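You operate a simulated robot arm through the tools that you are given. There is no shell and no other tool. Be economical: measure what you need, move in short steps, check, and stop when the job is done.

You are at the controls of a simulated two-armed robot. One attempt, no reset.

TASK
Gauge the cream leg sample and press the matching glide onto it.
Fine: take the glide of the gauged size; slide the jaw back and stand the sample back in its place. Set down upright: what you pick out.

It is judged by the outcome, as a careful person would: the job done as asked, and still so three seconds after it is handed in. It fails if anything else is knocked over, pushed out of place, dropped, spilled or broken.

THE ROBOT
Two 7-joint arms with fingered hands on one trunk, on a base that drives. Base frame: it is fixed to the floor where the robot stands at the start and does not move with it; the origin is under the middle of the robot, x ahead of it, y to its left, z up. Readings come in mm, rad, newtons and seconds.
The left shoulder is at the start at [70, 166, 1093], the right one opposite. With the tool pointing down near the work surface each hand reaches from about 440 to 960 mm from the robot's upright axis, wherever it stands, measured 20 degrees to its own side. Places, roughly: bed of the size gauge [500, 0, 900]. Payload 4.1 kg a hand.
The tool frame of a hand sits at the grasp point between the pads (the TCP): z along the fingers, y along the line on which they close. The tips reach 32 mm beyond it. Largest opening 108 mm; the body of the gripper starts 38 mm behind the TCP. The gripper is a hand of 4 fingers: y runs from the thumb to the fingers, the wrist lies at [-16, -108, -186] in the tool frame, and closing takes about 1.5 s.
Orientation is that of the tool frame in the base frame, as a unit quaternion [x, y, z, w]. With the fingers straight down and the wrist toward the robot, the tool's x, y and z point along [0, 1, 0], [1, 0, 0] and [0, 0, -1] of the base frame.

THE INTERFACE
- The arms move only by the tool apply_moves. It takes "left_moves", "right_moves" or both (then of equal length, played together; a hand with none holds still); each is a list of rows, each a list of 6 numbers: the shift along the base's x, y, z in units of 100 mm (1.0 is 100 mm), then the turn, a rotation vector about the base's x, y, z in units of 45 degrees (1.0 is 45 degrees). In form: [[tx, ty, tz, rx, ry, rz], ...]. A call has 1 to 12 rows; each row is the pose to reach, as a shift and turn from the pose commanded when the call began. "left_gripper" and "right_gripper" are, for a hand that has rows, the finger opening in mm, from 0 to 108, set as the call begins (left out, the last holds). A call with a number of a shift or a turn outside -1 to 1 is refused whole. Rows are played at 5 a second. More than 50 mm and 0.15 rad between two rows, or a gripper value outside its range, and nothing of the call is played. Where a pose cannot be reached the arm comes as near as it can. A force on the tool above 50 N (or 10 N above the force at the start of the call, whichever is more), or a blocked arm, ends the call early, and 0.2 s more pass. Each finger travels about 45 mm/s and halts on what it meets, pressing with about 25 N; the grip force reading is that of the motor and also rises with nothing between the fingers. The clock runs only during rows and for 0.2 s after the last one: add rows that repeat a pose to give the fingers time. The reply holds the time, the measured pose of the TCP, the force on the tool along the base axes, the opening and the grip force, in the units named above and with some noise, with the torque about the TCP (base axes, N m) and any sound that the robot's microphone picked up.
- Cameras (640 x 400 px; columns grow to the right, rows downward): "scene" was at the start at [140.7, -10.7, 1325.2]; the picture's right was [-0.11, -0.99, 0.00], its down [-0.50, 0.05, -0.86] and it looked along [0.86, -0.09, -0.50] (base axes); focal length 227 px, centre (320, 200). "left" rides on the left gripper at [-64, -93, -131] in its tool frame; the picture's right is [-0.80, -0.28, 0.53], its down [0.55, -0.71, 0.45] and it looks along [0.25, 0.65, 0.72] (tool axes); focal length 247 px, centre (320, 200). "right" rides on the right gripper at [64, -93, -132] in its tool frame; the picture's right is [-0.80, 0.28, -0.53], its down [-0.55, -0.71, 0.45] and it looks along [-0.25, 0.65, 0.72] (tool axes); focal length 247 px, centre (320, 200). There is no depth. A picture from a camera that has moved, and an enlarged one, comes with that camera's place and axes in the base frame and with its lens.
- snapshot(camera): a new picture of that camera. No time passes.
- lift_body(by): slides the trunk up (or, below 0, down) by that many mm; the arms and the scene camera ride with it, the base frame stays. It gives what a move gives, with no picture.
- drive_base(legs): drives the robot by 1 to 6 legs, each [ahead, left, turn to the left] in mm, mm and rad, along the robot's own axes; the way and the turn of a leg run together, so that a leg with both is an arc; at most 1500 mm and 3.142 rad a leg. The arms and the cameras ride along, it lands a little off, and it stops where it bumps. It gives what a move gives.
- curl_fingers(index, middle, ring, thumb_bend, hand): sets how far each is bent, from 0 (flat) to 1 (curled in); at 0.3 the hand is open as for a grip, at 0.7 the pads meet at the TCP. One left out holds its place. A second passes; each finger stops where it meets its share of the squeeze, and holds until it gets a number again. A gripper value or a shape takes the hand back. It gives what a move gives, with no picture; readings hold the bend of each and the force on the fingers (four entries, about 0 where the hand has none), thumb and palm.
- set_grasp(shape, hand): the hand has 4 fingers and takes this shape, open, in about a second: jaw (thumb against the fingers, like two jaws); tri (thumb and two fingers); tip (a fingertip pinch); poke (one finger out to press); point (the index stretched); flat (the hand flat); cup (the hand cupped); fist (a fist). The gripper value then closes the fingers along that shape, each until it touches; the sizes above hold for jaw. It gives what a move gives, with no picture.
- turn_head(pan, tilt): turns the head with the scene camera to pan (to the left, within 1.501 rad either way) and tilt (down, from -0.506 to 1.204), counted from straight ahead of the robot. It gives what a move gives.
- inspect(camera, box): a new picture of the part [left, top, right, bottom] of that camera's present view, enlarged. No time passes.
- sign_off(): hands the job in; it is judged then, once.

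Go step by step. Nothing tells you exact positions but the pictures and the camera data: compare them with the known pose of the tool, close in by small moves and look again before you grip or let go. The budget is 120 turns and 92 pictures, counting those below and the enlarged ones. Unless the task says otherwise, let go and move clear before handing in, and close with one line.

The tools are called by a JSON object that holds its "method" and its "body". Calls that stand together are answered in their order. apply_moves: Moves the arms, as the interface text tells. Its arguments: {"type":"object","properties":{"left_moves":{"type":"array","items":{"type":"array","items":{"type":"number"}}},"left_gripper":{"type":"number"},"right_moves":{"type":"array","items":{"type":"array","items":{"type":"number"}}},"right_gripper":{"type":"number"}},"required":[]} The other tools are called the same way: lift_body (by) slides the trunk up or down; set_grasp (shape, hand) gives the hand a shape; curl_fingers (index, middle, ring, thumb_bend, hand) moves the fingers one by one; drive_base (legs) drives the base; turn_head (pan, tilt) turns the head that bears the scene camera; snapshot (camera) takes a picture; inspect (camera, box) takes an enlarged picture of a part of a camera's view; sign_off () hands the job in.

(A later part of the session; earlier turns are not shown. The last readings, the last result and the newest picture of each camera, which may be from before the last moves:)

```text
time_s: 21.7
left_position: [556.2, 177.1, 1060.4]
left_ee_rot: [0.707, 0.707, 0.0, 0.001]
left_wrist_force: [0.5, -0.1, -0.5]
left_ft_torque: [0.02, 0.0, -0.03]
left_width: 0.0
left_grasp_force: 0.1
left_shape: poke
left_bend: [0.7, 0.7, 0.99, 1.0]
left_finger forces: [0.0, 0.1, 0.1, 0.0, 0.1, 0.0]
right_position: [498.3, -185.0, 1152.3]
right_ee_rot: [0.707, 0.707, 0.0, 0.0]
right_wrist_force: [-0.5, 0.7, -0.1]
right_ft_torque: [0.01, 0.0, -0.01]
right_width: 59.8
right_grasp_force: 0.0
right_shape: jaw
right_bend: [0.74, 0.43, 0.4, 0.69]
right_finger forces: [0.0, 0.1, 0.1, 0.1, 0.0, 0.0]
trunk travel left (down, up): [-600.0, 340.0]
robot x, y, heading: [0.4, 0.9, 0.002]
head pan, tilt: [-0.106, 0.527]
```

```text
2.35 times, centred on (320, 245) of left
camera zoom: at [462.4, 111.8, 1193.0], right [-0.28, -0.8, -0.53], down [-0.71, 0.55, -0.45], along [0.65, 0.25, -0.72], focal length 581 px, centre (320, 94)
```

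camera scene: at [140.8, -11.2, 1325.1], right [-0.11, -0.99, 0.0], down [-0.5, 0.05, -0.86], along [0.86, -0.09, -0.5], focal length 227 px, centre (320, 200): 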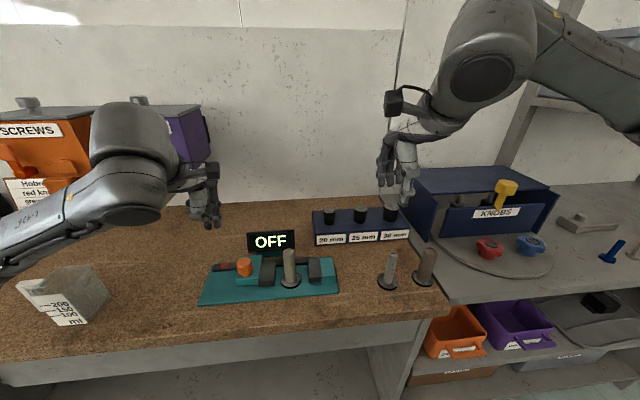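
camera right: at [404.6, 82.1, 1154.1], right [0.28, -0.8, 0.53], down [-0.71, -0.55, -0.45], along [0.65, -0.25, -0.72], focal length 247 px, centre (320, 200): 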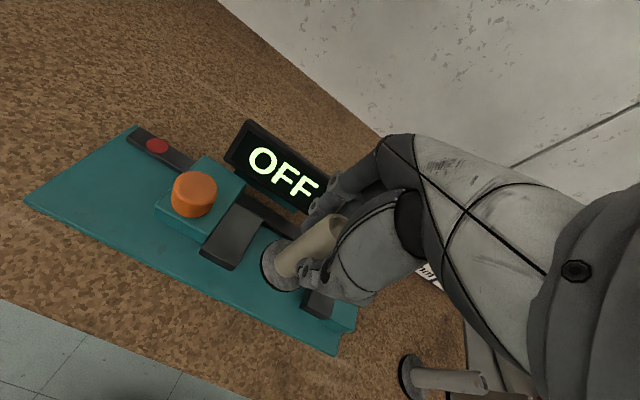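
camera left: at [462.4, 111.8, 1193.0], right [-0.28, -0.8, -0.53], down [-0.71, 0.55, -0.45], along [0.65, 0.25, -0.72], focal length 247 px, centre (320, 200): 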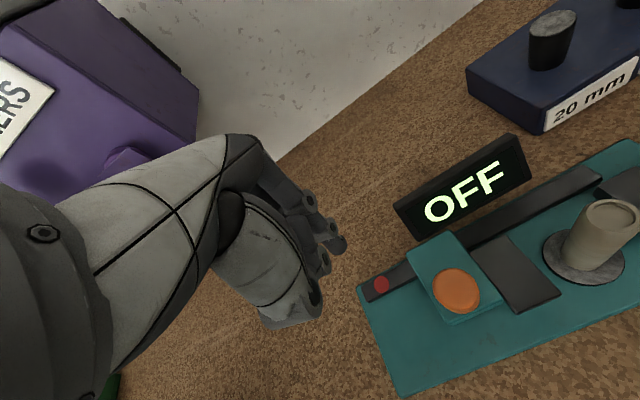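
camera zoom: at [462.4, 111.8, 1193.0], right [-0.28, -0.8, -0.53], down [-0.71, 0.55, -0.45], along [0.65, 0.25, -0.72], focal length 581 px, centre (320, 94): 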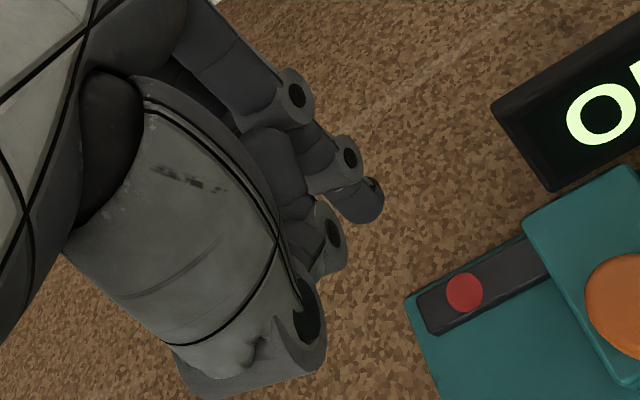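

The index and middle fingertips stick out together, 35 mm below the TCP at y ∓10. I'll curl the middle away so only the index pokes, then align it over the button.

{"method": "curl_fingers", "body": {"hand": "left", "middle": 1.0}}

{"method": "apply_moves", "body": {"left_moves": [[-0.01, 0.09, -0.4, 0, 0, 0], [-0.01, 0.09, -0.8, 0, 0, 0], [-0.01, 0.09, -0.8, 0, 0, 0]]}}

{"method": "inspect", "body": {"camera": "scene", "box": [170, 210, 270, 290]}}

{"method": "inspect", "body": {"camera": "left", "box": [220, 160, 420, 330]}}

```text
time_s: 22.7
left_position: [556.3, 178.0, 1060.0]
left_ee_rot: [0.707, 0.707, 0.0, -0.001]
left_wrist_force: [-0.1, 0.7, -1.1]
left_ft_torque: [0.02, 0.02, -0.02]
left_width: 33.4
left_grasp_force: 0.0
left_shape: fingers
left_bend: [0.7, 0.84, 0.99, 1.0]
left_finger forces: [0.1, 0.1, 0.0, 0.0, 0.0, 0.0]
right_position: [499.1, -185.6, 1152.5]
right_ee_rot: [0.707, 0.707, 0.0, 0.0]
right_wrist_force: [0.0, 0.4, 0.7]
right_ft_torque: [0.03, -0.02, 0.02]
right_width: 59.5
right_grasp_force: 0.1
right_shape: jaw
right_bend: [0.74, 0.43, 0.4, 0.69]
right_finger forces: [0.0, 0.0, 0.1, 0.1, 0.1, 0.0]
trunk travel left (down, up): [-600.0, 340.0]
robot x, y, heading: [0.2, 1.9, 0.001]
head pan, tilt: [-0.106, 0.527]
```

```text
time_s: 23.5
left_position: [555.7, 185.5, 981.7]
left_ee_rot: [0.707, 0.708, 0.0, 0.0]
left_wrist_force: [-0.5, -0.4, -0.1]
left_ft_torque: [0.01, -0.03, 0.0]
left_width: 33.7
left_grasp_force: 0.1
left_shape: fingers
left_bend: [0.7, 0.84, 0.99, 1.0]
left_finger forces: [0.0, 0.0, 0.0, 0.0, 0.0, 0.1]
right_position: [498.4, -185.1, 1152.5]
right_ee_rot: [0.707, 0.707, 0.0, 0.0]
right_wrist_force: [0.7, 0.5, 0.4]
right_ft_torque: [0.03, -0.03, 0.02]
right_width: 59.6
right_grasp_force: 0.0
right_shape: jaw
right_bend: [0.74, 0.43, 0.4, 0.69]
right_finger forces: [0.1, 0.0, 0.0, 0.1, 0.0, 0.1]
trunk travel left (down, up): [-600.0, 340.0]
robot x, y, heading: [4.5, 0.1, -0.006]
head pan, tilt: [-0.106, 0.527]
```

```text
5.00 times, centred on (220, 250) of scene
camera zoom: at [140.4, -10.8, 1325.2], right [-0.11, -0.99, 0.0], down [-0.5, 0.05, -0.86], along [0.86, -0.09, -0.5], focal length 1136 px, centre (820, -50)
```

zoom: 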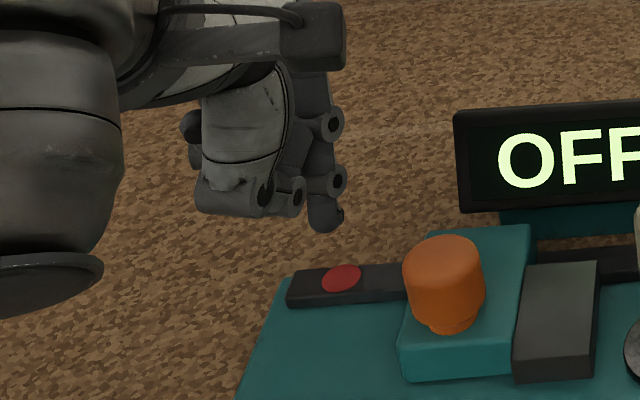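

```text
2.35 times, centred on (320, 245) of left
camera zoom: at [461.6, 121.3, 1113.7], right [-0.28, -0.8, -0.53], down [-0.71, 0.55, -0.45], along [0.65, 0.25, -0.72], focal length 581 px, centre (320, 94)
```

zoom: 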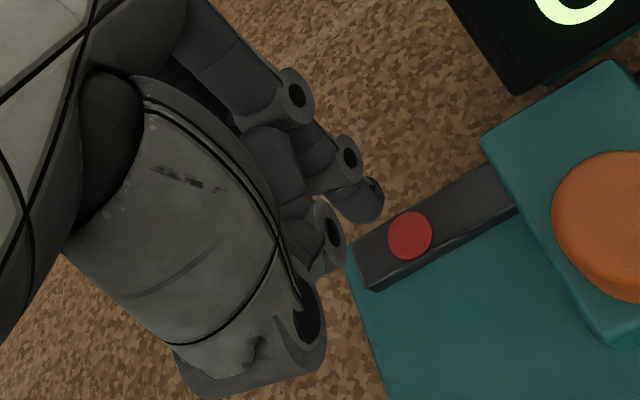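

The index tip is nicely over the button. I'll press down gently.

{"method": "apply_moves", "body": {"left_moves": [[-0.02, 0, -0.15, 0, 0, 0], [-0.02, 0, -0.24, 0, 0, 0], [-0.02, 0, -0.27, 0, 0, 0], [-0.02, 0, -0.29, 0, 0, 0]]}}

{"method": "inspect", "body": {"camera": "scene", "box": [170, 210, 330, 310]}}

```text
time_s: 24.5
left_position: [553.2, 186.2, 952.3]
left_ee_rot: [0.707, 0.707, 0.0, 0.0]
left_wrist_force: [0.2, -0.2, 0.0]
left_ft_torque: [0.0, -0.01, 0.01]
left_width: 33.3
left_grasp_force: 0.1
left_shape: fingers
left_bend: [0.7, 0.84, 0.99, 1.0]
left_finger forces: [0.0, 0.0, 0.1, 0.0, 0.0, 0.1]
right_position: [499.9, -185.4, 1152.3]
right_ee_rot: [0.707, 0.708, 0.0, 0.0]
right_wrist_force: [-0.6, 0.3, -0.2]
right_ft_torque: [0.01, 0.02, -0.03]
right_width: 59.6
right_grasp_force: 0.0
right_shape: jaw
right_bend: [0.74, 0.43, 0.4, 0.69]
right_finger forces: [0.0, 0.0, 0.1, 0.0, 0.0, 0.1]
trunk travel left (down, up): [-600.0, 340.0]
robot x, y, heading: [3.1, 5.0, 0.001]
head pan, tilt: [-0.106, 0.527]
```

```text
4.00 times, centred on (250, 260) of scene
camera zoom: at [140.7, -10.6, 1325.2], right [-0.11, -0.99, 0.0], down [-0.5, 0.05, -0.86], along [0.86, -0.09, -0.5], focal length 909 px, centre (600, -40)
```

zoom: 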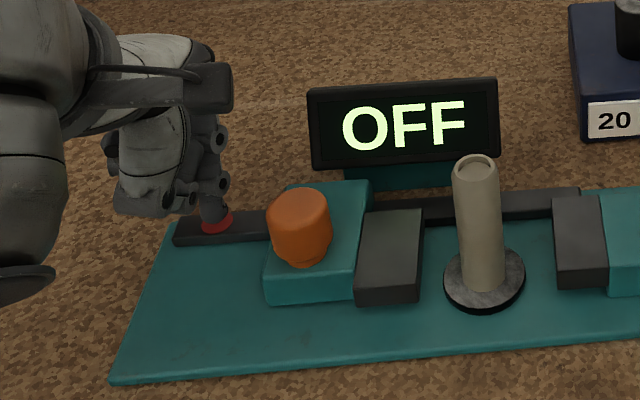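

{"method": "apply_moves", "body": {"left_moves": [[0, 0, -0.02, 0, 0, 0], [0, 0, -0.04, 0, 0, 0], [0, 0, -0.06, 0, 0, 0], [0, 0, -0.08, 0, 0, 0], [0, 0, -0.08, 0, 0, 0]]}}

{"method": "inspect", "body": {"camera": "scene", "box": [170, 210, 330, 310]}}

```text
time_s: 25.7
left_position: [552.6, 186.1, 944.5]
left_ee_rot: [0.706, 0.708, 0.0, -0.001]
left_wrist_force: [0.1, 0.1, -0.2]
left_ft_torque: [0.02, 0.01, -0.01]
left_width: 33.3
left_grasp_force: 0.0
left_shape: fingers
left_bend: [0.7, 0.84, 0.99, 1.0]
left_finger forces: [0.0, 0.0, 0.1, 0.0, 0.0, 0.0]
right_position: [499.8, -184.8, 1153.6]
right_ee_rot: [0.707, 0.707, 0.0, 0.0]
right_wrist_force: [0.5, 0.1, -0.1]
right_ft_torque: [-0.03, 0.02, 0.0]
right_width: 59.7
right_grasp_force: 0.0
right_shape: jaw
right_bend: [0.74, 0.43, 0.4, 0.69]
right_finger forces: [0.1, 0.0, 0.0, 0.1, 0.0, 0.0]
trunk travel left (down, up): [-600.0, 340.0]
robot x, y, heading: [0.2, -0.8, 0.002]
head pan, tilt: [-0.106, 0.527]
```

```text
4.00 times, centred on (250, 260) of scene
camera zoom: at [140.6, -10.6, 1325.2], right [-0.11, -0.99, 0.0], down [-0.5, 0.05, -0.86], along [0.86, -0.09, -0.5], focal length 909 px, centre (600, -40)
```

zoom: 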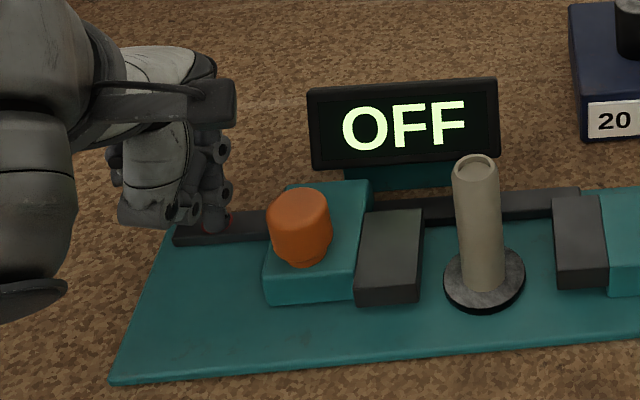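

{"method": "inspect", "body": {"camera": "left", "box": [260, 180, 420, 280]}}

{"method": "apply_moves", "body": {"left_moves": [[0, 0, -0.015, 0, 0, 0], [0, 0, -0.03, 0, 0, 0], [0, 0, -0.045, 0, 0, 0], [0, 0, -0.045, 0, 0, 0]]}}

{"method": "inspect", "body": {"camera": "scene", "box": [190, 220, 300, 290]}}

```text
4.00 times, centred on (340, 230) of left
camera zoom: at [460.1, 122.0, 1077.2], right [-0.28, -0.8, -0.53], down [-0.71, 0.55, -0.45], along [0.65, 0.25, -0.72], focal length 988 px, centre (240, 80)
```

zoom: 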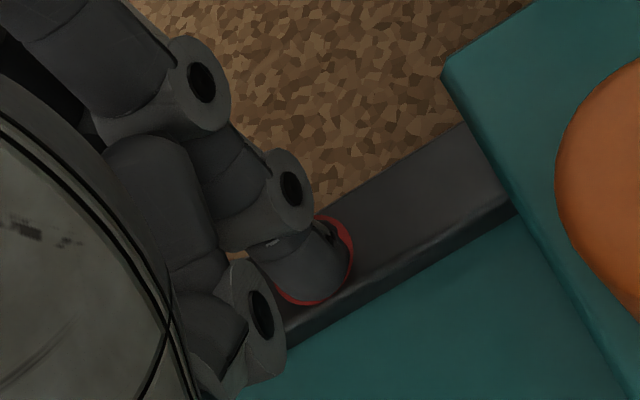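

```text
time_s: 26.7
left_position: [552.8, 186.4, 939.8]
left_ee_rot: [0.707, 0.707, -0.001, 0.0]
left_wrist_force: [1.1, 0.3, 4.2]
left_ft_torque: [-0.02, -0.07, 0.0]
left_width: 33.6
left_grasp_force: 2.6
left_shape: fingers
left_bend: [0.7, 0.84, 0.99, 1.0]
left_finger forces: [4.1, 0.0, 0.0, 0.0, 0.0, 0.0]
right_position: [499.5, -185.1, 1152.9]
right_ee_rot: [0.707, 0.707, -0.001, 0.001]
right_wrist_force: [0.0, 0.4, -1.1]
right_ft_torque: [-0.01, -0.04, 0.05]
right_width: 59.8
right_grasp_force: 0.0
right_shape: jaw
right_bend: [0.74, 0.43, 0.4, 0.69]
right_finger forces: [0.0, 0.0, 0.0, 0.1, 0.1, 0.0]
trunk travel left (down, up): [-600.0, 340.0]
robot x, y, heading: [3.0, -3.2, -0.002]
head pan, tilt: [-0.106, 0.527]
```

```text
5.71 times, centred on (245, 255) of scene
camera zoom: at [140.4, -10.7, 1325.2], right [-0.11, -0.99, 0.0], down [-0.5, 0.05, -0.86], along [0.86, -0.09, -0.5], focal length 1298 px, centre (749, -114)
```

zoom: 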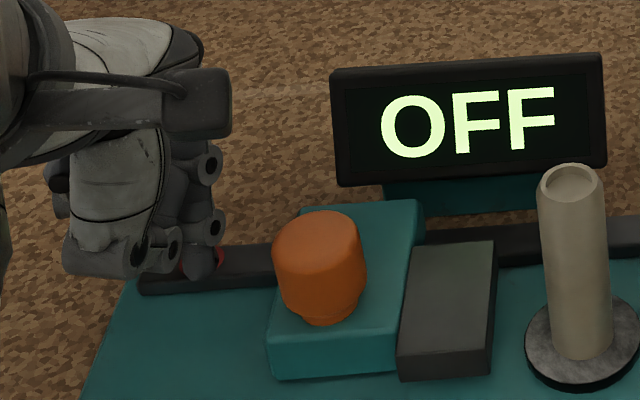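

Contact at 4 N, right on the button. I'll press a little further and then release.

{"method": "apply_moves", "body": {"left_moves": [[0, 0, -0.015, 0, 0, 0], [0, 0, -0.03, 0, 0, 0], [0, 0, -0.03, 0, 0, 0]]}}

{"method": "apply_moves", "body": {"left_moves": [[0, 0, 0.05, 0, 0, 0], [0, 0, 0.3, 0, 0, 0], [0, 0, 0.7, 0, 0, 0], [0, 0, 0.7, 0, 0, 0]]}}

{"method": "inspect", "body": {"camera": "scene", "box": [170, 210, 330, 310]}}

```text
time_s: 27.5
left_position: [553.4, 186.8, 941.0]
left_ee_rot: [0.707, 0.707, 0.001, 0.002]
left_wrist_force: [8.2, 1.8, 28.5]
left_ft_torque: [-0.08, -0.42, 0.09]
left_width: 33.5
left_grasp_force: 14.1
left_shape: fingers
left_bend: [0.7, 0.84, 0.99, 1.0]
left_finger forces: [28.7, 0.0, 0.0, 0.0, 0.1, 0.0]
right_position: [498.9, -185.0, 1153.5]
right_ee_rot: [0.708, 0.707, 0.001, 0.001]
right_wrist_force: [0.3, -0.6, 0.7]
right_ft_torque: [-0.01, 0.0, 0.01]
right_width: 59.7
right_grasp_force: 0.1
right_shape: jaw
right_bend: [0.74, 0.43, 0.4, 0.69]
right_finger forces: [0.0, 0.0, 0.0, 0.0, 0.0, 0.1]
trunk travel left (down, up): [-600.0, 340.0]
robot x, y, heading: [3.0, 1.7, -0.002]
head pan, tilt: [-0.106, 0.527]
```

```text
time_s: 28.5
left_position: [554.7, 187.2, 1008.5]
left_ee_rot: [0.707, 0.707, -0.002, 0.0]
left_wrist_force: [0.1, 0.9, -0.5]
left_ft_torque: [-0.04, 0.03, -0.02]
left_width: 33.5
left_grasp_force: 0.0
left_shape: fingers
left_bend: [0.7, 0.84, 0.99, 1.0]
left_finger forces: [0.1, 0.0, 0.1, 0.0, 0.0, 0.1]
right_position: [499.0, -183.8, 1150.9]
right_ee_rot: [0.707, 0.707, 0.0, 0.0]
right_wrist_force: [0.3, 1.1, 0.4]
right_ft_torque: [-0.04, 0.02, -0.02]
right_width: 59.8
right_grasp_force: 0.0
right_shape: jaw
right_bend: [0.74, 0.43, 0.4, 0.69]
right_finger forces: [0.1, 0.0, 0.0, 0.0, 0.0, 0.0]
trunk travel left (down, up): [-600.0, 340.0]
robot x, y, heading: [-2.7, -3.1, -0.003]
head pan, tilt: [-0.106, 0.527]
```

```text
4.00 times, centred on (250, 260) of scene
camera zoom: at [140.9, -10.1, 1325.1], right [-0.11, -0.99, 0.0], down [-0.5, 0.05, -0.86], along [0.86, -0.09, -0.5], focal length 909 px, centre (600, -40)
```

zoom: 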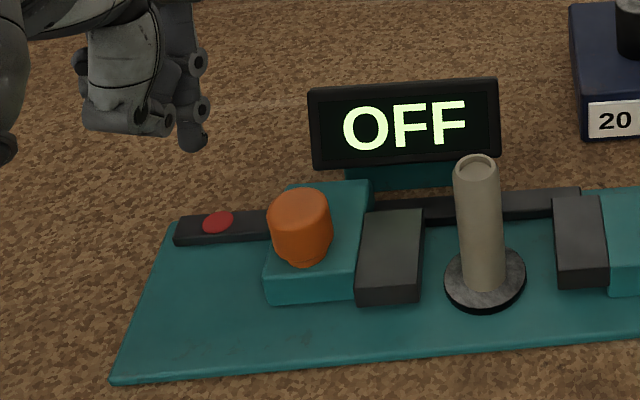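

The press reached 28 N, but the display still reads OFF, so it may wake only when the jaw closes. I'll line up the index beside the knob on its left side, to push the jaw closed.

{"method": "apply_moves", "body": {"left_moves": [[-0.27, 0, 0, 0, 0, 0], [-0.53, 0.0, 0, 0, 0, 0], [-0.53, -0.17, -0.13, 0, 0, 0], [-0.53, -0.17, -0.13, 0, 0, 0]]}}

{"method": "inspect", "body": {"camera": "scene", "box": [170, 210, 330, 310]}}

{"method": "snapshot", "body": {"camera": "left"}}

```text
time_s: 29.5
left_position: [522.3, 166.6, 995.6]
left_ee_rot: [0.707, 0.707, -0.001, 0.0]
left_wrist_force: [-0.1, -0.4, 0.0]
left_ft_torque: [-0.05, 0.03, 0.01]
left_width: 33.8
left_grasp_force: 0.1
left_shape: fingers
left_bend: [0.7, 0.84, 0.99, 1.0]
left_finger forces: [0.0, 0.0, 0.0, 0.0, 0.0, 0.0]
left hand out of reach, approached as far as the arm can: row 2, 3, 4
right_position: [499.9, -184.4, 1151.7]
right_ee_rot: [0.708, 0.707, 0.0, 0.0]
right_wrist_force: [0.3, -0.2, -0.6]
right_ft_torque: [0.01, 0.01, -0.01]
right_width: 59.6
right_grasp_force: 0.0
right_shape: jaw
right_bend: [0.74, 0.43, 0.4, 0.69]
right_finger forces: [0.1, 0.0, 0.0, 0.1, 0.1, 0.0]
trunk travel left (down, up): [-600.0, 340.0]
robot x, y, heading: [-0.2, -1.9, 0.001]
head pan, tilt: [-0.106, 0.527]
```

```text
4.00 times, centred on (250, 260) of scene
camera zoom: at [140.2, -9.9, 1325.2], right [-0.11, -0.99, 0.0], down [-0.5, 0.05, -0.86], along [0.86, -0.09, -0.5], focal length 909 px, centre (600, -40)
```

zoom: 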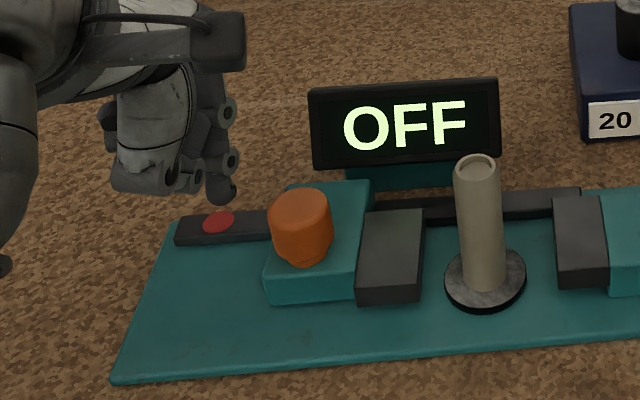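

```text
51 pictures are left
camera left: at [429.0, 101.8, 1128.9], right [-0.28, -0.8, -0.53], down [-0.71, 0.55, -0.45], along [0.65, 0.25, -0.72], focal length 247 px, centre (320, 200)
```

left: 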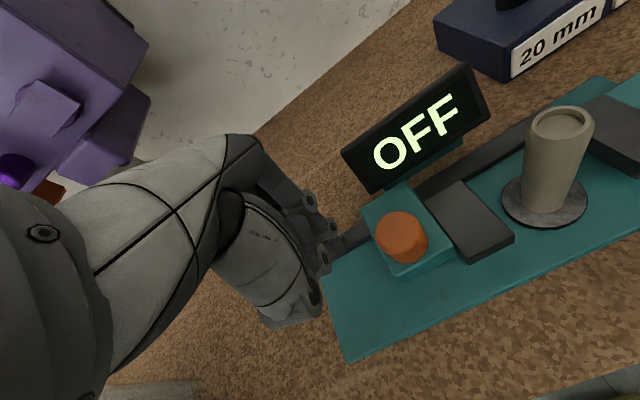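

The left hand can't come that close to the body. I'll raise it slightly and back the base off 90 mm to get room.

{"method": "apply_moves", "body": {"left_moves": [[0, 0.0, 0.3, 0, 0, 0], [0, 0.0, 0.6, 0, 0, 0]]}}

{"method": "drive_base", "body": {"legs": [[-90, 0, 0]]}}

{"method": "snapshot", "body": {"camera": "scene"}}

```text
time_s: 30.1
left_position: [522.2, 166.8, 1057.0]
left_ee_rot: [0.707, 0.707, 0.0, -0.001]
left_wrist_force: [0.0, -0.5, 0.3]
left_ft_torque: [0.02, -0.03, 0.02]
left_width: 33.9
left_grasp_force: 0.1
left_shape: fingers
left_bend: [0.7, 0.84, 0.99, 1.0]
left_finger forces: [0.0, 0.0, 0.1, 0.0, 0.1, 0.0]
right_position: [499.2, -185.9, 1152.6]
right_ee_rot: [0.707, 0.707, 0.0, 0.0]
right_wrist_force: [0.8, -0.2, -0.2]
right_ft_torque: [0.0, 0.01, -0.03]
right_width: 59.8
right_grasp_force: 0.1
right_shape: jaw
right_bend: [0.74, 0.43, 0.4, 0.69]
right_finger forces: [0.1, 0.0, 0.0, 0.0, 0.0, 0.0]
trunk travel left (down, up): [-600.0, 340.0]
robot x, y, heading: [1.2, 1.8, -0.002]
head pan, tilt: [-0.106, 0.527]
```

```text
time_s: 31.2
left_position: [431.4, 166.9, 1057.0]
left_ee_rot: [0.707, 0.708, 0.0, 0.0]
left_wrist_force: [-0.1, -0.6, -0.3]
left_ft_torque: [-0.03, 0.0, -0.01]
left_width: 33.6
left_grasp_force: 0.0
left_shape: fingers
left_bend: [0.7, 0.84, 0.99, 1.0]
left_finger forces: [0.1, 0.1, 0.0, 0.0, 0.0, 0.0]
right_position: [407.9, -184.7, 1152.9]
right_ee_rot: [0.707, 0.707, 0.0, 0.0]
right_wrist_force: [0.2, 0.0, -0.9]
right_ft_torque: [0.01, -0.02, 0.0]
right_width: 59.6
right_grasp_force: 0.0
right_shape: jaw
right_bend: [0.74, 0.43, 0.4, 0.69]
right_finger forces: [0.0, 0.1, 0.0, 0.0, 0.1, 0.1]
trunk travel left (down, up): [-600.0, 340.0]
robot x, y, heading: [-89.6, 1.4, 0.001]
head pan, tilt: [-0.106, 0.527]
```

```text
50 pictures are left
camera scene: at [49.8, -10.6, 1325.3], right [-0.11, -0.99, 0.0], down [-0.5, 0.05, -0.86], along [0.86, -0.09, -0.5], focal length 227 px, centre (320, 200)
```

scene: 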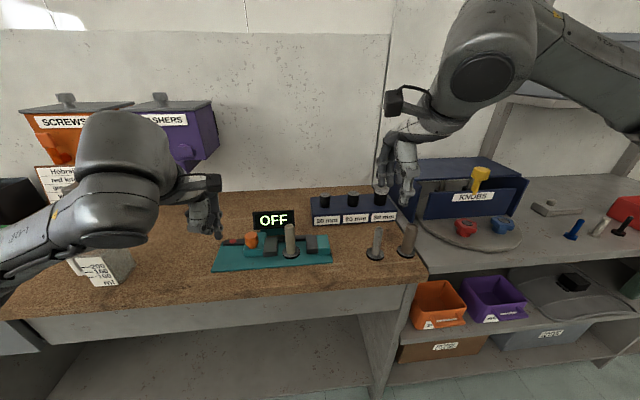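

Clean shift to the rear. Now I'll bring the left index down to the left side of the knob.

{"method": "apply_moves", "body": {"left_moves": [[0.4, 0, 0, 0, 0, 0], [0.69, 0.0, -0.2, 0, 0, 0], [0.69, -0.05, -0.62, 0, 0, 0], [0.69, -0.05, -0.62, 0, 0, 0]]}}

{"method": "inspect", "body": {"camera": "scene", "box": [190, 190, 350, 290]}}

{"method": "inspect", "body": {"camera": "left", "box": [260, 140, 580, 340]}}

```text
time_s: 32.2
left_position: [501.3, 161.5, 993.7]
left_ee_rot: [0.707, 0.707, 0.0, 0.0]
left_wrist_force: [-0.3, 1.3, 0.1]
left_ft_torque: [0.01, 0.01, 0.0]
left_width: 33.3
left_grasp_force: 0.1
left_shape: fingers
left_bend: [0.7, 0.84, 0.99, 1.0]
left_finger forces: [0.1, 0.1, 0.0, 0.0, 0.1, 0.0]
right_position: [408.9, -185.2, 1152.3]
right_ee_rot: [0.707, 0.707, -0.001, 0.0]
right_wrist_force: [0.8, 0.3, 0.4]
right_ft_torque: [-0.01, 0.02, -0.04]
right_width: 59.5
right_grasp_force: 0.2
right_shape: jaw
right_bend: [0.74, 0.43, 0.4, 0.69]
right_finger forces: [0.0, 0.0, 0.0, 0.0, 0.1, 0.0]
trunk travel left (down, up): [-600.0, 340.0]
robot x, y, heading: [-91.9, -0.8, -0.001]
head pan, tilt: [-0.106, 0.527]
```

```text
4.00 times, centred on (270, 240) of scene
camera zoom: at [50.6, -10.9, 1325.2], right [-0.11, -0.99, 0.0], down [-0.5, 0.05, -0.86], along [0.86, -0.09, -0.5], focal length 909 px, centre (520, 40)
```

zoom: 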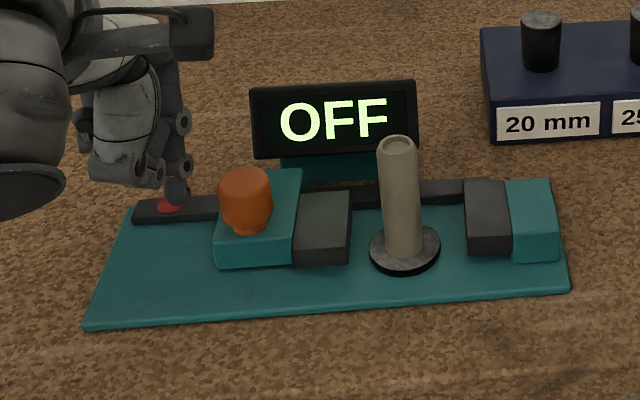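

```text
2.00 times, centred on (420, 240) of left
camera zoom: at [408.5, 96.9, 1125.9], right [-0.28, -0.8, -0.53], down [-0.71, 0.55, -0.45], along [0.65, 0.25, -0.72], focal length 494 px, centre (120, 120)
```

zoom: 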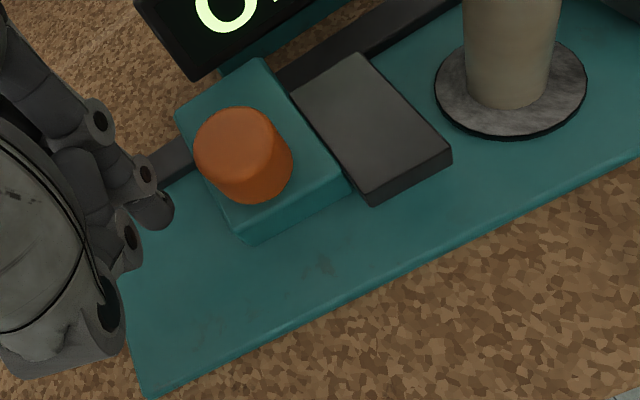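

The tip is at knob mid-height and about 17 mm to its left. I'll push to the right partway and check.

{"method": "apply_moves", "body": {"left_moves": [[0, -0.08, 0, 0, 0, 0], [0, -0.16, 0, 0, 0, 0], [0, -0.22, 0, 0, 0, 0], [0, -0.28, 0, 0, 0, 0], [0, -0.34, 0, 0, 0, 0], [0, -0.4, 0, 0, 0, 0]]}}

{"method": "inspect", "body": {"camera": "scene", "box": [190, 190, 350, 290]}}

```text
time_s: 33.6
left_position: [501.5, 122.6, 994.7]
left_ee_rot: [0.707, 0.707, -0.001, -0.001]
left_wrist_force: [0.3, 6.8, -1.6]
left_ft_torque: [0.17, 0.0, 0.0]
left_width: 31.9
left_grasp_force: 3.1
left_shape: fingers
left_bend: [0.7, 0.84, 0.99, 1.0]
left_finger forces: [6.5, 0.0, 0.0, 0.0, 0.1, 0.0]
right_position: [409.4, -185.4, 1152.5]
right_ee_rot: [0.707, 0.707, -0.001, 0.0]
right_wrist_force: [0.0, 0.1, 0.3]
right_ft_torque: [-0.02, -0.02, 0.01]
right_width: 59.9
right_grasp_force: 0.0
right_shape: jaw
right_bend: [0.74, 0.43, 0.4, 0.69]
right_finger forces: [0.0, 0.0, 0.1, 0.1, 0.0, 0.0]
trunk travel left (down, up): [-600.0, 340.0]
robot x, y, heading: [-91.7, 1.9, -0.0]
head pan, tilt: [-0.106, 0.527]
```

```text
4.00 times, centred on (270, 240) of scene
camera zoom: at [51.0, -9.6, 1325.1], right [-0.11, -0.99, 0.0], down [-0.5, 0.05, -0.86], along [0.86, -0.09, -0.5], focal length 909 px, centre (520, 40)
```

zoom: 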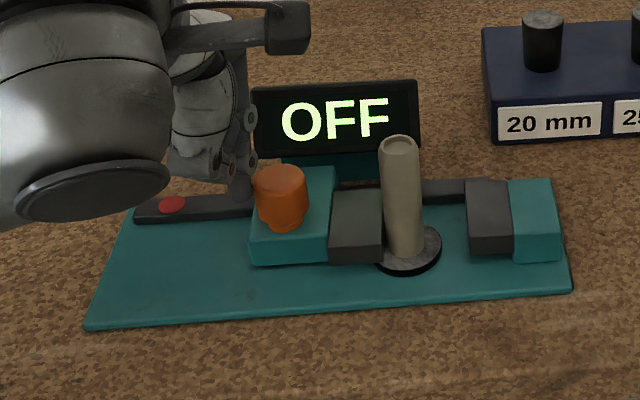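

The jaw slides with about 7 N and is now at the sample. I'll continue slowly, pushing the sample to the fixed jaw.

{"method": "apply_moves", "body": {"left_moves": [[0, -0.03, 0, 0, 0, 0], [0, -0.06, 0, 0, 0, 0], [0, -0.09, 0, 0, 0, 0], [0, -0.12, 0, 0, 0, 0], [0, -0.15, 0, 0, 0, 0]]}}

{"method": "inspect", "body": {"camera": "scene", "box": [190, 190, 350, 290]}}

```text
time_s: 34.8
left_position: [501.8, 107.4, 994.6]
left_ee_rot: [0.706, 0.708, -0.001, 0.0]
left_wrist_force: [-0.6, 7.0, -0.6]
left_ft_torque: [0.2, 0.01, 0.0]
left_width: 32.1
left_grasp_force: 3.4
left_shape: fingers
left_bend: [0.7, 0.84, 0.99, 1.0]
left_finger forces: [6.4, 0.0, 0.0, 0.0, 0.0, 0.0]
right_position: [409.8, -184.6, 1152.2]
right_ee_rot: [0.707, 0.707, 0.0, 0.0]
right_wrist_force: [-0.1, -0.5, 0.0]
right_ft_torque: [0.0, -0.01, 0.02]
right_width: 59.6
right_grasp_force: 0.0
right_shape: jaw
right_bend: [0.74, 0.43, 0.4, 0.69]
right_finger forces: [0.0, 0.1, 0.1, 0.1, 0.1, 0.0]
trunk travel left (down, up): [-600.0, 340.0]
robot x, y, heading: [-88.7, -1.2, 0.003]
head pan, tilt: [-0.106, 0.527]
```

```text
4.00 times, centred on (270, 240) of scene
camera zoom: at [51.1, -9.4, 1325.1], right [-0.11, -0.99, 0.0], down [-0.5, 0.05, -0.86], along [0.86, -0.09, -0.5], focal length 909 px, centre (520, 40)
```

zoom: 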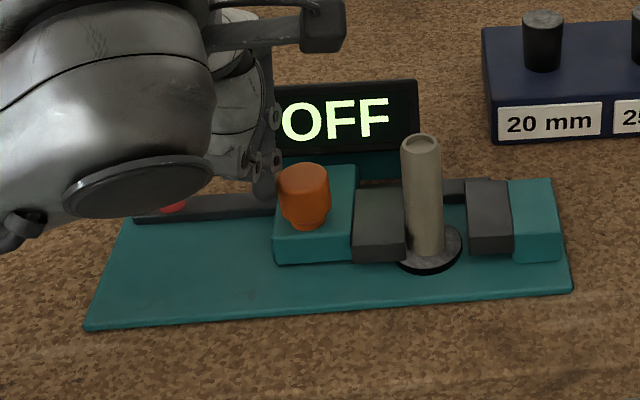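

The sample is sliding upright under the pads. About 15 mm are left.

{"method": "apply_moves", "body": {"left_moves": [[0, -0.03, 0, 0, 0, 0], [0, -0.06, 0, 0, 0, 0], [0, -0.09, 0, 0, 0, 0], [0, -0.11, 0, 0, 0, 0], [0, -0.13, 0, 0, 0, 0], [0, -0.15, 0, 0, 0, 0], [0, -0.16, 0, 0, 0, 0], [0, -0.17, 0, 0, 0, 0]]}}

{"method": "inspect", "body": {"camera": "scene", "box": [190, 190, 350, 290]}}

```text
time_s: 36.6
left_position: [503.1, 92.3, 994.6]
left_ee_rot: [0.706, 0.708, -0.002, 0.0]
left_wrist_force: [0.4, 14.8, -1.1]
left_ft_torque: [0.3, 0.03, 0.06]
left_width: 31.4
left_grasp_force: 6.6
left_shape: fingers
left_bend: [0.7, 0.84, 0.99, 1.0]
left_finger forces: [13.4, 0.0, 0.1, 0.1, 0.0, 0.1]
right_position: [409.9, -183.0, 1152.7]
right_ee_rot: [0.707, 0.707, 0.0, 0.0]
right_wrist_force: [0.0, 0.0, -0.2]
right_ft_torque: [0.02, 0.01, 0.0]
right_width: 59.6
right_grasp_force: 0.1
right_shape: jaw
right_bend: [0.74, 0.43, 0.4, 0.69]
right_finger forces: [0.0, 0.0, 0.0, 0.1, 0.0, 0.0]
trunk travel left (down, up): [-600.0, 340.0]
robot x, y, heading: [-90.5, -0.5, 0.0]
head pan, tilt: [-0.106, 0.527]
```

```text
4.00 times, centred on (270, 240) of scene
camera zoom: at [51.1, -8.0, 1325.1], right [-0.11, -0.99, 0.0], down [-0.5, 0.05, -0.86], along [0.86, -0.09, -0.5], focal length 909 px, centre (520, 40)
```

zoom: 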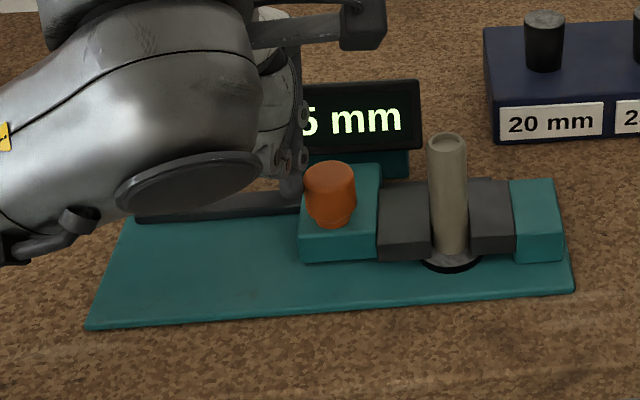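

The display now shows "?5 mm". I'll back the left finger off to read it fully.

{"method": "apply_moves", "body": {"left_moves": [[0, 0.2, 0, 0, 0, 0], [0, 0.4, 0.2, 0, 0, 0], [0, 0.6, 0.6, 0, 0, 0], [0, 0.6, 0.8, 0, 0, 0]]}}

{"method": "inspect", "body": {"camera": "scene", "box": [190, 190, 350, 290]}}

```text
time_s: 37.6
left_position: [501.3, 149.7, 1074.8]
left_ee_rot: [0.707, 0.707, -0.001, -0.001]
left_wrist_force: [0.3, 0.5, -0.5]
left_ft_torque: [0.01, 0.0, 0.0]
left_width: 33.5
left_grasp_force: 0.1
left_shape: fingers
left_bend: [0.7, 0.84, 0.99, 1.0]
left_finger forces: [0.1, 0.0, 0.0, 0.0, 0.0, 0.0]
right_position: [409.4, -185.6, 1152.9]
right_ee_rot: [0.707, 0.707, 0.0, 0.0]
right_wrist_force: [0.8, -0.3, 0.2]
right_ft_torque: [-0.01, -0.01, 0.03]
right_width: 59.6
right_grasp_force: 0.0
right_shape: jaw
right_bend: [0.74, 0.43, 0.4, 0.69]
right_finger forces: [0.0, 0.0, 0.0, 0.1, 0.0, 0.0]
trunk travel left (down, up): [-600.0, 340.0]
robot x, y, heading: [-93.9, -0.4, -0.002]
head pan, tilt: [-0.106, 0.527]
```

```text
4.00 times, centred on (270, 240) of scene
camera zoom: at [51.0, -11.0, 1325.1], right [-0.11, -0.99, 0.0], down [-0.5, 0.05, -0.86], along [0.86, -0.09, -0.5], focal length 909 px, centre (520, 40)
```

zoom: 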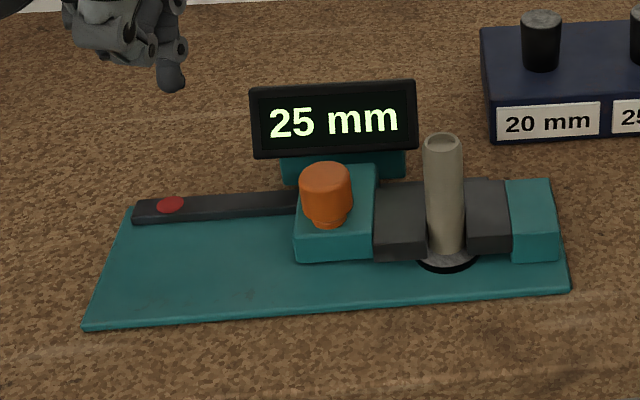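

The reading is 25 mm, so the 25 mm glide is the match. To slide the jaw back I'll grip the orange knob with the left hand in the jaw shape.

{"method": "set_grasp", "body": {"shape": "jaw", "hand": "left"}}

{"method": "apply_moves", "body": {"left_moves": [[-0.02, -0.4, 0, 0, 0, 0], [-0.04, -0.8, 0, 0, 0, 0], [-0.04, -0.9, -0.3, 0, 0, 0], [-0.04, -0.9, -0.3, 0, 0, 0]], "left_gripper": 80}}

{"method": "snapshot", "body": {"camera": "left"}}

{"method": "inspect", "body": {"camera": "scene", "box": [190, 180, 350, 280]}}

```text
time_s: 38.5
left_position: [501.5, 151.3, 1075.1]
left_ee_rot: [0.707, 0.707, -0.001, -0.001]
left_wrist_force: [0.3, -0.2, -1.0]
left_ft_torque: [0.03, 0.0, -0.03]
left_width: 107.4
left_grasp_force: 0.0
left_shape: jaw
left_bend: [0.3, 0.3, 0.3, 0.3]
left_finger forces: [0.0, 0.0, 0.0, 0.0, 0.0, 0.0]
right_position: [409.0, -185.6, 1153.8]
right_ee_rot: [0.707, 0.707, 0.001, 0.0]
right_wrist_force: [0.2, -0.3, -0.7]
right_ft_torque: [0.03, 0.0, 0.0]
right_width: 59.7
right_grasp_force: 0.1
right_shape: jaw
right_bend: [0.74, 0.43, 0.4, 0.69]
right_finger forces: [0.1, 0.1, 0.1, 0.0, 0.0, 0.0]
trunk travel left (down, up): [-600.0, 340.0]
robot x, y, heading: [-90.3, -5.3, 0.004]
head pan, tilt: [-0.106, 0.527]
```

```text
time_s: 39.5
left_position: [496.1, 59.5, 1044.9]
left_ee_rot: [0.707, 0.707, 0.0, 0.0]
left_wrist_force: [0.2, -0.6, -0.1]
left_ft_torque: [0.0, -0.01, -0.01]
left_width: 80.5
left_grasp_force: 0.1
left_shape: jaw
left_bend: [0.26, 0.36, 0.34, 0.58]
left_finger forces: [0.0, 0.0, 0.0, 0.1, 0.0, 0.0]
right_position: [408.9, -184.1, 1153.2]
right_ee_rot: [0.708, 0.706, 0.0, 0.001]
right_wrist_force: [-0.6, 0.4, 0.1]
right_ft_torque: [0.01, -0.04, 0.0]
right_width: 59.7
right_grasp_force: 0.0
right_shape: jaw
right_bend: [0.74, 0.43, 0.4, 0.69]
right_finger forces: [0.0, 0.0, 0.1, 0.0, 0.0, 0.0]
trunk travel left (down, up): [-600.0, 340.0]
robot x, y, heading: [-89.9, 1.4, 0.002]
head pan, tilt: [-0.106, 0.527]
```

```text
43 pictures are left
camera left: at [403.6, -5.7, 1177.6], right [-0.28, -0.8, -0.53], down [-0.71, 0.55, -0.45], along [0.65, 0.25, -0.72], focal length 247 px, centre (320, 200)
```

left: 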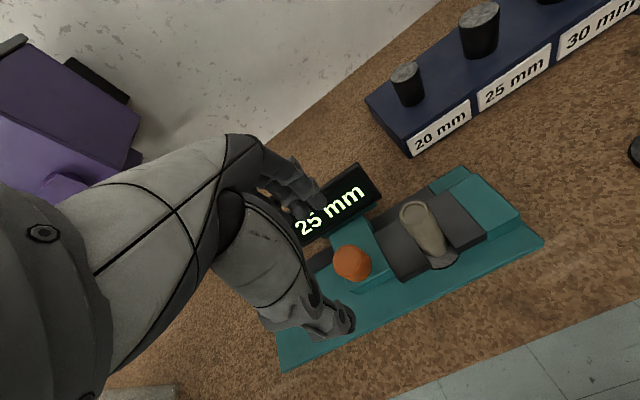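

```text
4.00 times, centred on (270, 230) of scene
camera zoom: at [50.4, -11.1, 1325.2], right [-0.11, -0.99, 0.0], down [-0.5, 0.05, -0.86], along [0.86, -0.09, -0.5], focal length 909 px, centre (520, 80)
```

zoom: 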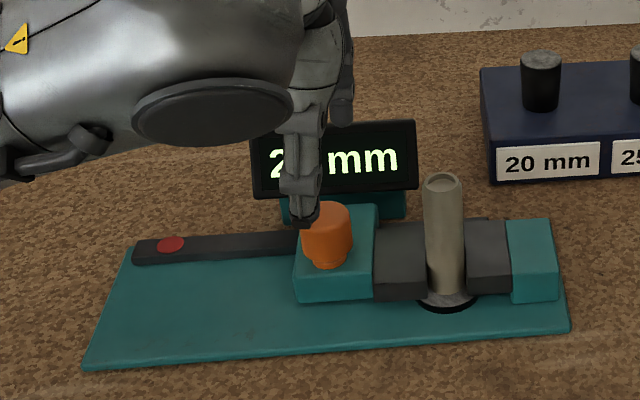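

The thumb lines up with the knob. I'll lower to the knob and close.

{"method": "apply_moves", "body": {"left_moves": [[0, -0.03, -0.2, 0, 0, 0], [0, -0.03, -0.4, 0, 0, 0], [0, -0.03, -0.55, 0, 0, 0], [0, -0.03, -0.57, 0, 0, 0]]}}

{"method": "inspect", "body": {"camera": "scene", "box": [190, 180, 350, 280]}}

{"method": "snapshot", "body": {"camera": "left"}}

```text
time_s: 40.5
left_position: [499.1, 56.5, 987.0]
left_ee_rot: [0.706, 0.708, 0.0, 0.0]
left_wrist_force: [-0.6, -1.4, -0.7]
left_ft_torque: [0.01, -0.01, 0.01]
left_width: 80.3
left_grasp_force: 0.1
left_shape: jaw
left_bend: [0.26, 0.36, 0.34, 0.58]
left_finger forces: [0.0, 0.0, 0.1, 0.1, 0.0, 0.0]
right_position: [410.2, -185.0, 1152.7]
right_ee_rot: [0.707, 0.707, 0.001, 0.0]
right_wrist_force: [0.8, 0.9, -0.2]
right_ft_torque: [0.02, 0.02, 0.0]
right_width: 59.4
right_grasp_force: 0.0
right_shape: jaw
right_bend: [0.74, 0.43, 0.4, 0.69]
right_finger forces: [0.0, 0.0, 0.0, 0.0, 0.0, 0.1]
trunk travel left (down, up): [-600.0, 340.0]
robot x, y, heading: [-90.2, -1.1, 0.003]
head pan, tilt: [-0.106, 0.527]
```

```text
4.00 times, centred on (270, 230) of scene
camera zoom: at [50.8, -10.7, 1325.2], right [-0.11, -0.99, 0.0], down [-0.5, 0.05, -0.86], along [0.86, -0.09, -0.5], focal length 909 px, centre (520, 80)
```

zoom: 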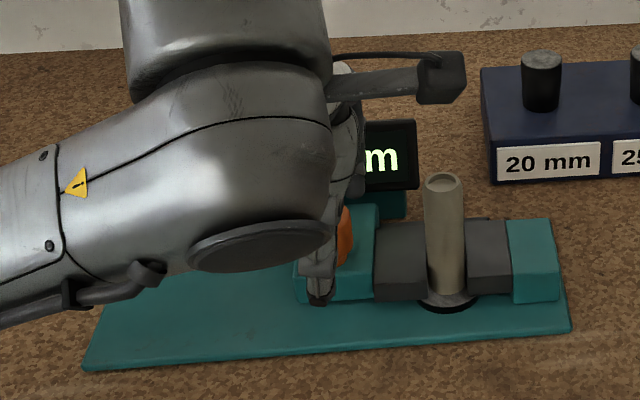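

```text
40 pictures are left
camera left: at [404.7, -7.9, 1119.9], right [-0.28, -0.8, -0.53], down [-0.71, 0.55, -0.45], along [0.65, 0.25, -0.72], focal length 247 px, centre (320, 200)
```

left: 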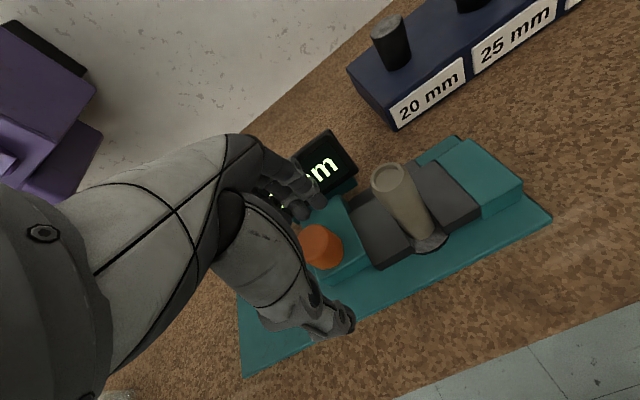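

Both sides are around the knob. I'll close the grip on it.

{"method": "apply_moves", "body": {"left_moves": [[0, 0, 0, 0, 0, 0], [0, 0, 0, 0, 0, 0], [0, 0, 0, 0, 0, 0], [0, 0, 0, 0, 0, 0], [0, 0, 0, 0, 0, 0], [0, 0, 0, 0, 0, 0], [0, 0, 0, 0, 0, 0]], "left_gripper": 15}}

{"method": "inspect", "body": {"camera": "scene", "box": [190, 180, 350, 280]}}

```text
time_s: 42.1
left_position: [499.5, 58.1, 986.2]
left_ee_rot: [0.707, 0.708, -0.001, 0.0]
left_wrist_force: [20.6, -0.9, 13.2]
left_ft_torque: [0.09, -0.85, -0.08]
left_width: 19.6
left_grasp_force: 0.1
left_shape: jaw
left_bend: [0.72, 0.52, 0.6, 0.74]
left_finger forces: [4.9, 12.8, 1.4, 0.0, 0.0, 0.0]
right_position: [410.7, -185.5, 1151.7]
right_ee_rot: [0.707, 0.707, 0.0, -0.001]
right_wrist_force: [0.2, -0.1, -0.7]
right_ft_torque: [-0.02, -0.01, 0.02]
right_width: 59.8
right_grasp_force: 0.1
right_shape: jaw
right_bend: [0.74, 0.43, 0.4, 0.69]
right_finger forces: [0.0, 0.0, 0.0, 0.1, 0.0, 0.0]
trunk travel left (down, up): [-600.0, 340.0]
robot x, y, heading: [-88.1, -2.5, 0.002]
head pan, tilt: [-0.106, 0.527]
```

```text
4.00 times, centred on (270, 230) of scene
camera zoom: at [52.7, -10.8, 1325.0], right [-0.11, -0.99, 0.0], down [-0.5, 0.05, -0.86], along [0.86, -0.09, -0.5], focal length 909 px, centre (520, 80)
```

zoom: 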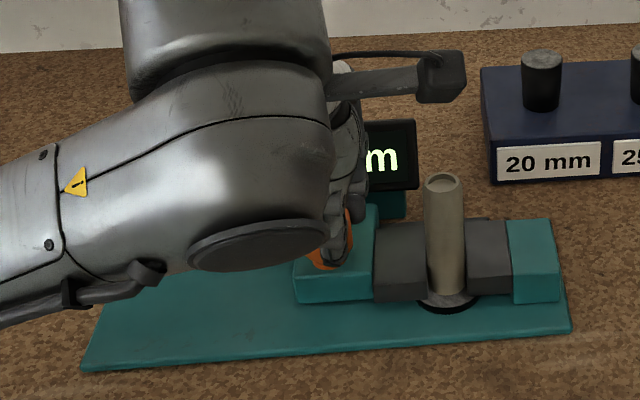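

The fingers press on the far side but the thumb doesn't bear yet. I'll shift a little in +x and close more.

{"method": "apply_moves", "body": {"left_moves": [[0.04, 0, 0, 0, 0, 0], [0.08, 0, 0, 0, 0, 0], [0.08, 0, 0, 0, 0, 0], [0.08, 0, 0, 0, 0, 0]], "left_gripper": 0}}

```text
time_s: 43.1
left_position: [503.9, 55.9, 987.2]
left_ee_rot: [0.708, 0.706, -0.001, -0.003]
left_wrist_force: [-18.7, -3.3, -14.2]
left_ft_torque: [-0.2, 0.56, 0.16]
left_width: 13.8
left_grasp_force: 25.0
left_shape: jaw
left_bend: [0.73, 0.51, 0.72, 0.69]
left_finger forces: [10.4, 3.8, 5.4, 0.1, 24.6, 0.0]
right_position: [407.3, -185.1, 1152.4]
right_ee_rot: [0.708, 0.707, 0.0, 0.0]
right_wrist_force: [-0.2, 0.5, 0.3]
right_ft_torque: [0.0, 0.01, 0.02]
right_width: 59.7
right_grasp_force: 0.0
right_shape: jaw
right_bend: [0.74, 0.43, 0.4, 0.69]
right_finger forces: [0.0, 0.1, 0.0, 0.0, 0.1, 0.0]
trunk travel left (down, up): [-600.0, 340.0]
robot x, y, heading: [-89.6, 0.6, -0.002]
head pan, tilt: [-0.106, 0.527]
```

Good grip now. I'll ease x by 4 mm and slide the jaw back by 49 mm.

{"method": "apply_moves", "body": {"left_moves": [[-0.04, 0.0, 0, 0, 0, 0], [-0.04, 0.06, 0, 0, 0, 0], [-0.04, 0.12, 0, 0, 0, 0], [-0.04, 0.18, 0, 0, 0, 0], [-0.04, 0.24, 0, 0, 0, 0], [-0.04, 0.3, 0, 0, 0, 0], [-0.04, 0.36, 0, 0, 0, 0], [-0.04, 0.42, 0, 0, 0, 0], [-0.04, 0.48, 0, 0, 0, 0], [-0.04, 0.5, 0, 0, 0, 0]]}}

{"method": "inspect", "body": {"camera": "scene", "box": [190, 190, 350, 290]}}

```text
time_s: 45.3
left_position: [502.3, 106.1, 986.7]
left_ee_rot: [0.707, 0.708, -0.001, 0.0]
left_wrist_force: [-6.9, -10.1, -12.7]
left_ft_torque: [-0.29, 0.22, 0.02]
left_width: 14.0
left_grasp_force: 25.1
left_shape: jaw
left_bend: [0.72, 0.5, 0.6, 0.69]
left_finger forces: [13.7, 6.1, 4.3, 0.0, 22.1, 0.1]
right_position: [409.9, -186.8, 1152.3]
right_ee_rot: [0.707, 0.707, 0.0, -0.002]
right_wrist_force: [0.2, 0.0, 0.7]
right_ft_torque: [-0.02, 0.02, -0.01]
right_width: 59.7
right_grasp_force: 0.1
right_shape: jaw
right_bend: [0.74, 0.43, 0.4, 0.69]
right_finger forces: [0.1, 0.0, 0.0, 0.0, 0.0, 0.0]
trunk travel left (down, up): [-600.0, 340.0]
robot x, y, heading: [-92.5, -2.4, -0.002]
head pan, tilt: [-0.106, 0.527]
```

```text
4.00 times, centred on (270, 240) of scene
camera zoom: at [51.3, -12.5, 1325.1], right [-0.11, -0.99, 0.0], down [-0.5, 0.05, -0.86], along [0.86, -0.09, -0.5], focal length 909 px, centre (520, 40)
```

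zoom: 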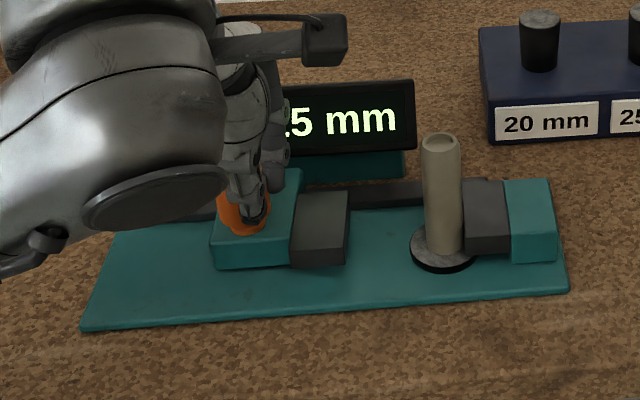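

The jaw is back at its original spot. I'll release the knob and take the left hand up and away.

{"method": "apply_moves", "body": {"left_moves": [[0, 0, 0, 0, 0, 0], [0, 0, 0, 0, 0, 0], [0, 0, 0, 0, 0, 0], [0, 0, 0, 0, 0, 0], [0, 0, 0, 0, 0, 0], [0, 0, 0, 0, 0, 0], [0, 0, 0.2, 0, 0, 0], [0, 0, 0.6, 0, 0, 0], [0, 0.0, 1.0, 0, 0, 0]], "left_gripper": 90}}

{"method": "apply_moves", "body": {"left_moves": [[0, 0.4, 0.2, 0, 0, 0], [0, 0.8, 0.4, 0, 0, 0], [0, 1.0, 0.7, 0, 0, 0], [0, 1.0, 0.7, 0, 0, 0]]}}

{"method": "snapshot", "body": {"camera": "scene"}}

```text
time_s: 47.3
left_position: [501.4, 106.3, 1089.2]
left_ee_rot: [0.707, 0.707, 0.001, 0.001]
left_wrist_force: [0.0, -0.4, 0.2]
left_ft_torque: [0.0, -0.01, 0.01]
left_width: 89.8
left_grasp_force: 0.0
left_shape: jaw
left_bend: [0.26, 0.34, 0.32, 0.51]
left_finger forces: [0.1, 0.0, 0.0, 0.0, 0.0, 0.0]
right_position: [409.3, -184.2, 1153.1]
right_ee_rot: [0.708, 0.707, 0.001, 0.0]
right_wrist_force: [0.4, 0.3, -0.3]
right_ft_torque: [-0.03, 0.0, -0.04]
right_width: 59.4
right_grasp_force: 0.1
right_shape: jaw
right_bend: [0.74, 0.43, 0.4, 0.69]
right_finger forces: [0.1, 0.0, 0.0, 0.0, 0.0, 0.0]
trunk travel left (down, up): [-600.0, 340.0]
robot x, y, heading: [-88.9, -2.3, -0.004]
head pan, tilt: [-0.106, 0.527]
```

```text
time_s: 48.3
left_position: [501.2, 208.7, 1158.7]
left_ee_rot: [0.708, 0.707, 0.0, -0.001]
left_wrist_force: [-1.2, 0.4, 0.0]
left_ft_torque: [0.01, 0.01, -0.04]
left_width: 89.9
left_grasp_force: 0.1
left_shape: jaw
left_bend: [0.26, 0.34, 0.32, 0.51]
left_finger forces: [0.0, 0.0, 0.0, 0.0, 0.0, 0.0]
right_position: [409.9, -184.9, 1153.2]
right_ee_rot: [0.707, 0.707, 0.0, 0.0]
right_wrist_force: [0.7, 0.4, -0.7]
right_ft_torque: [0.01, 0.0, -0.02]
right_width: 59.9
right_grasp_force: 0.0
right_shape: jaw
right_bend: [0.74, 0.43, 0.4, 0.69]
right_finger forces: [0.0, 0.1, 0.0, 0.1, 0.0, 0.0]
trunk travel left (down, up): [-600.0, 340.0]
robot x, y, heading: [-90.7, -2.2, 0.003]
head pan, tilt: [-0.106, 0.527]
```

```text
37 pictures are left
camera scene: at [51.2, -10.5, 1325.1], right [-0.11, -0.99, 0.0], down [-0.5, 0.05, -0.86], along [0.86, -0.09, -0.5], focal length 227 px, centre (320, 200)
```

scene: 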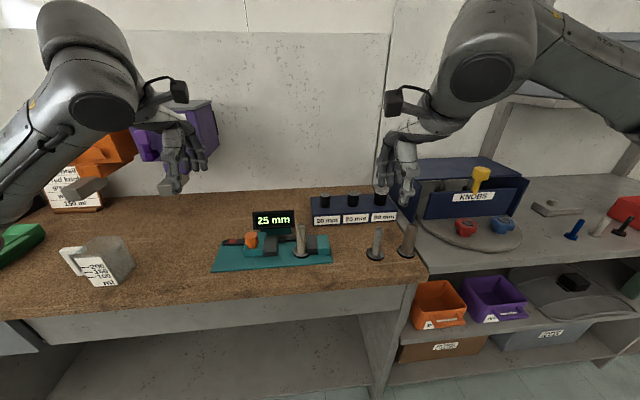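

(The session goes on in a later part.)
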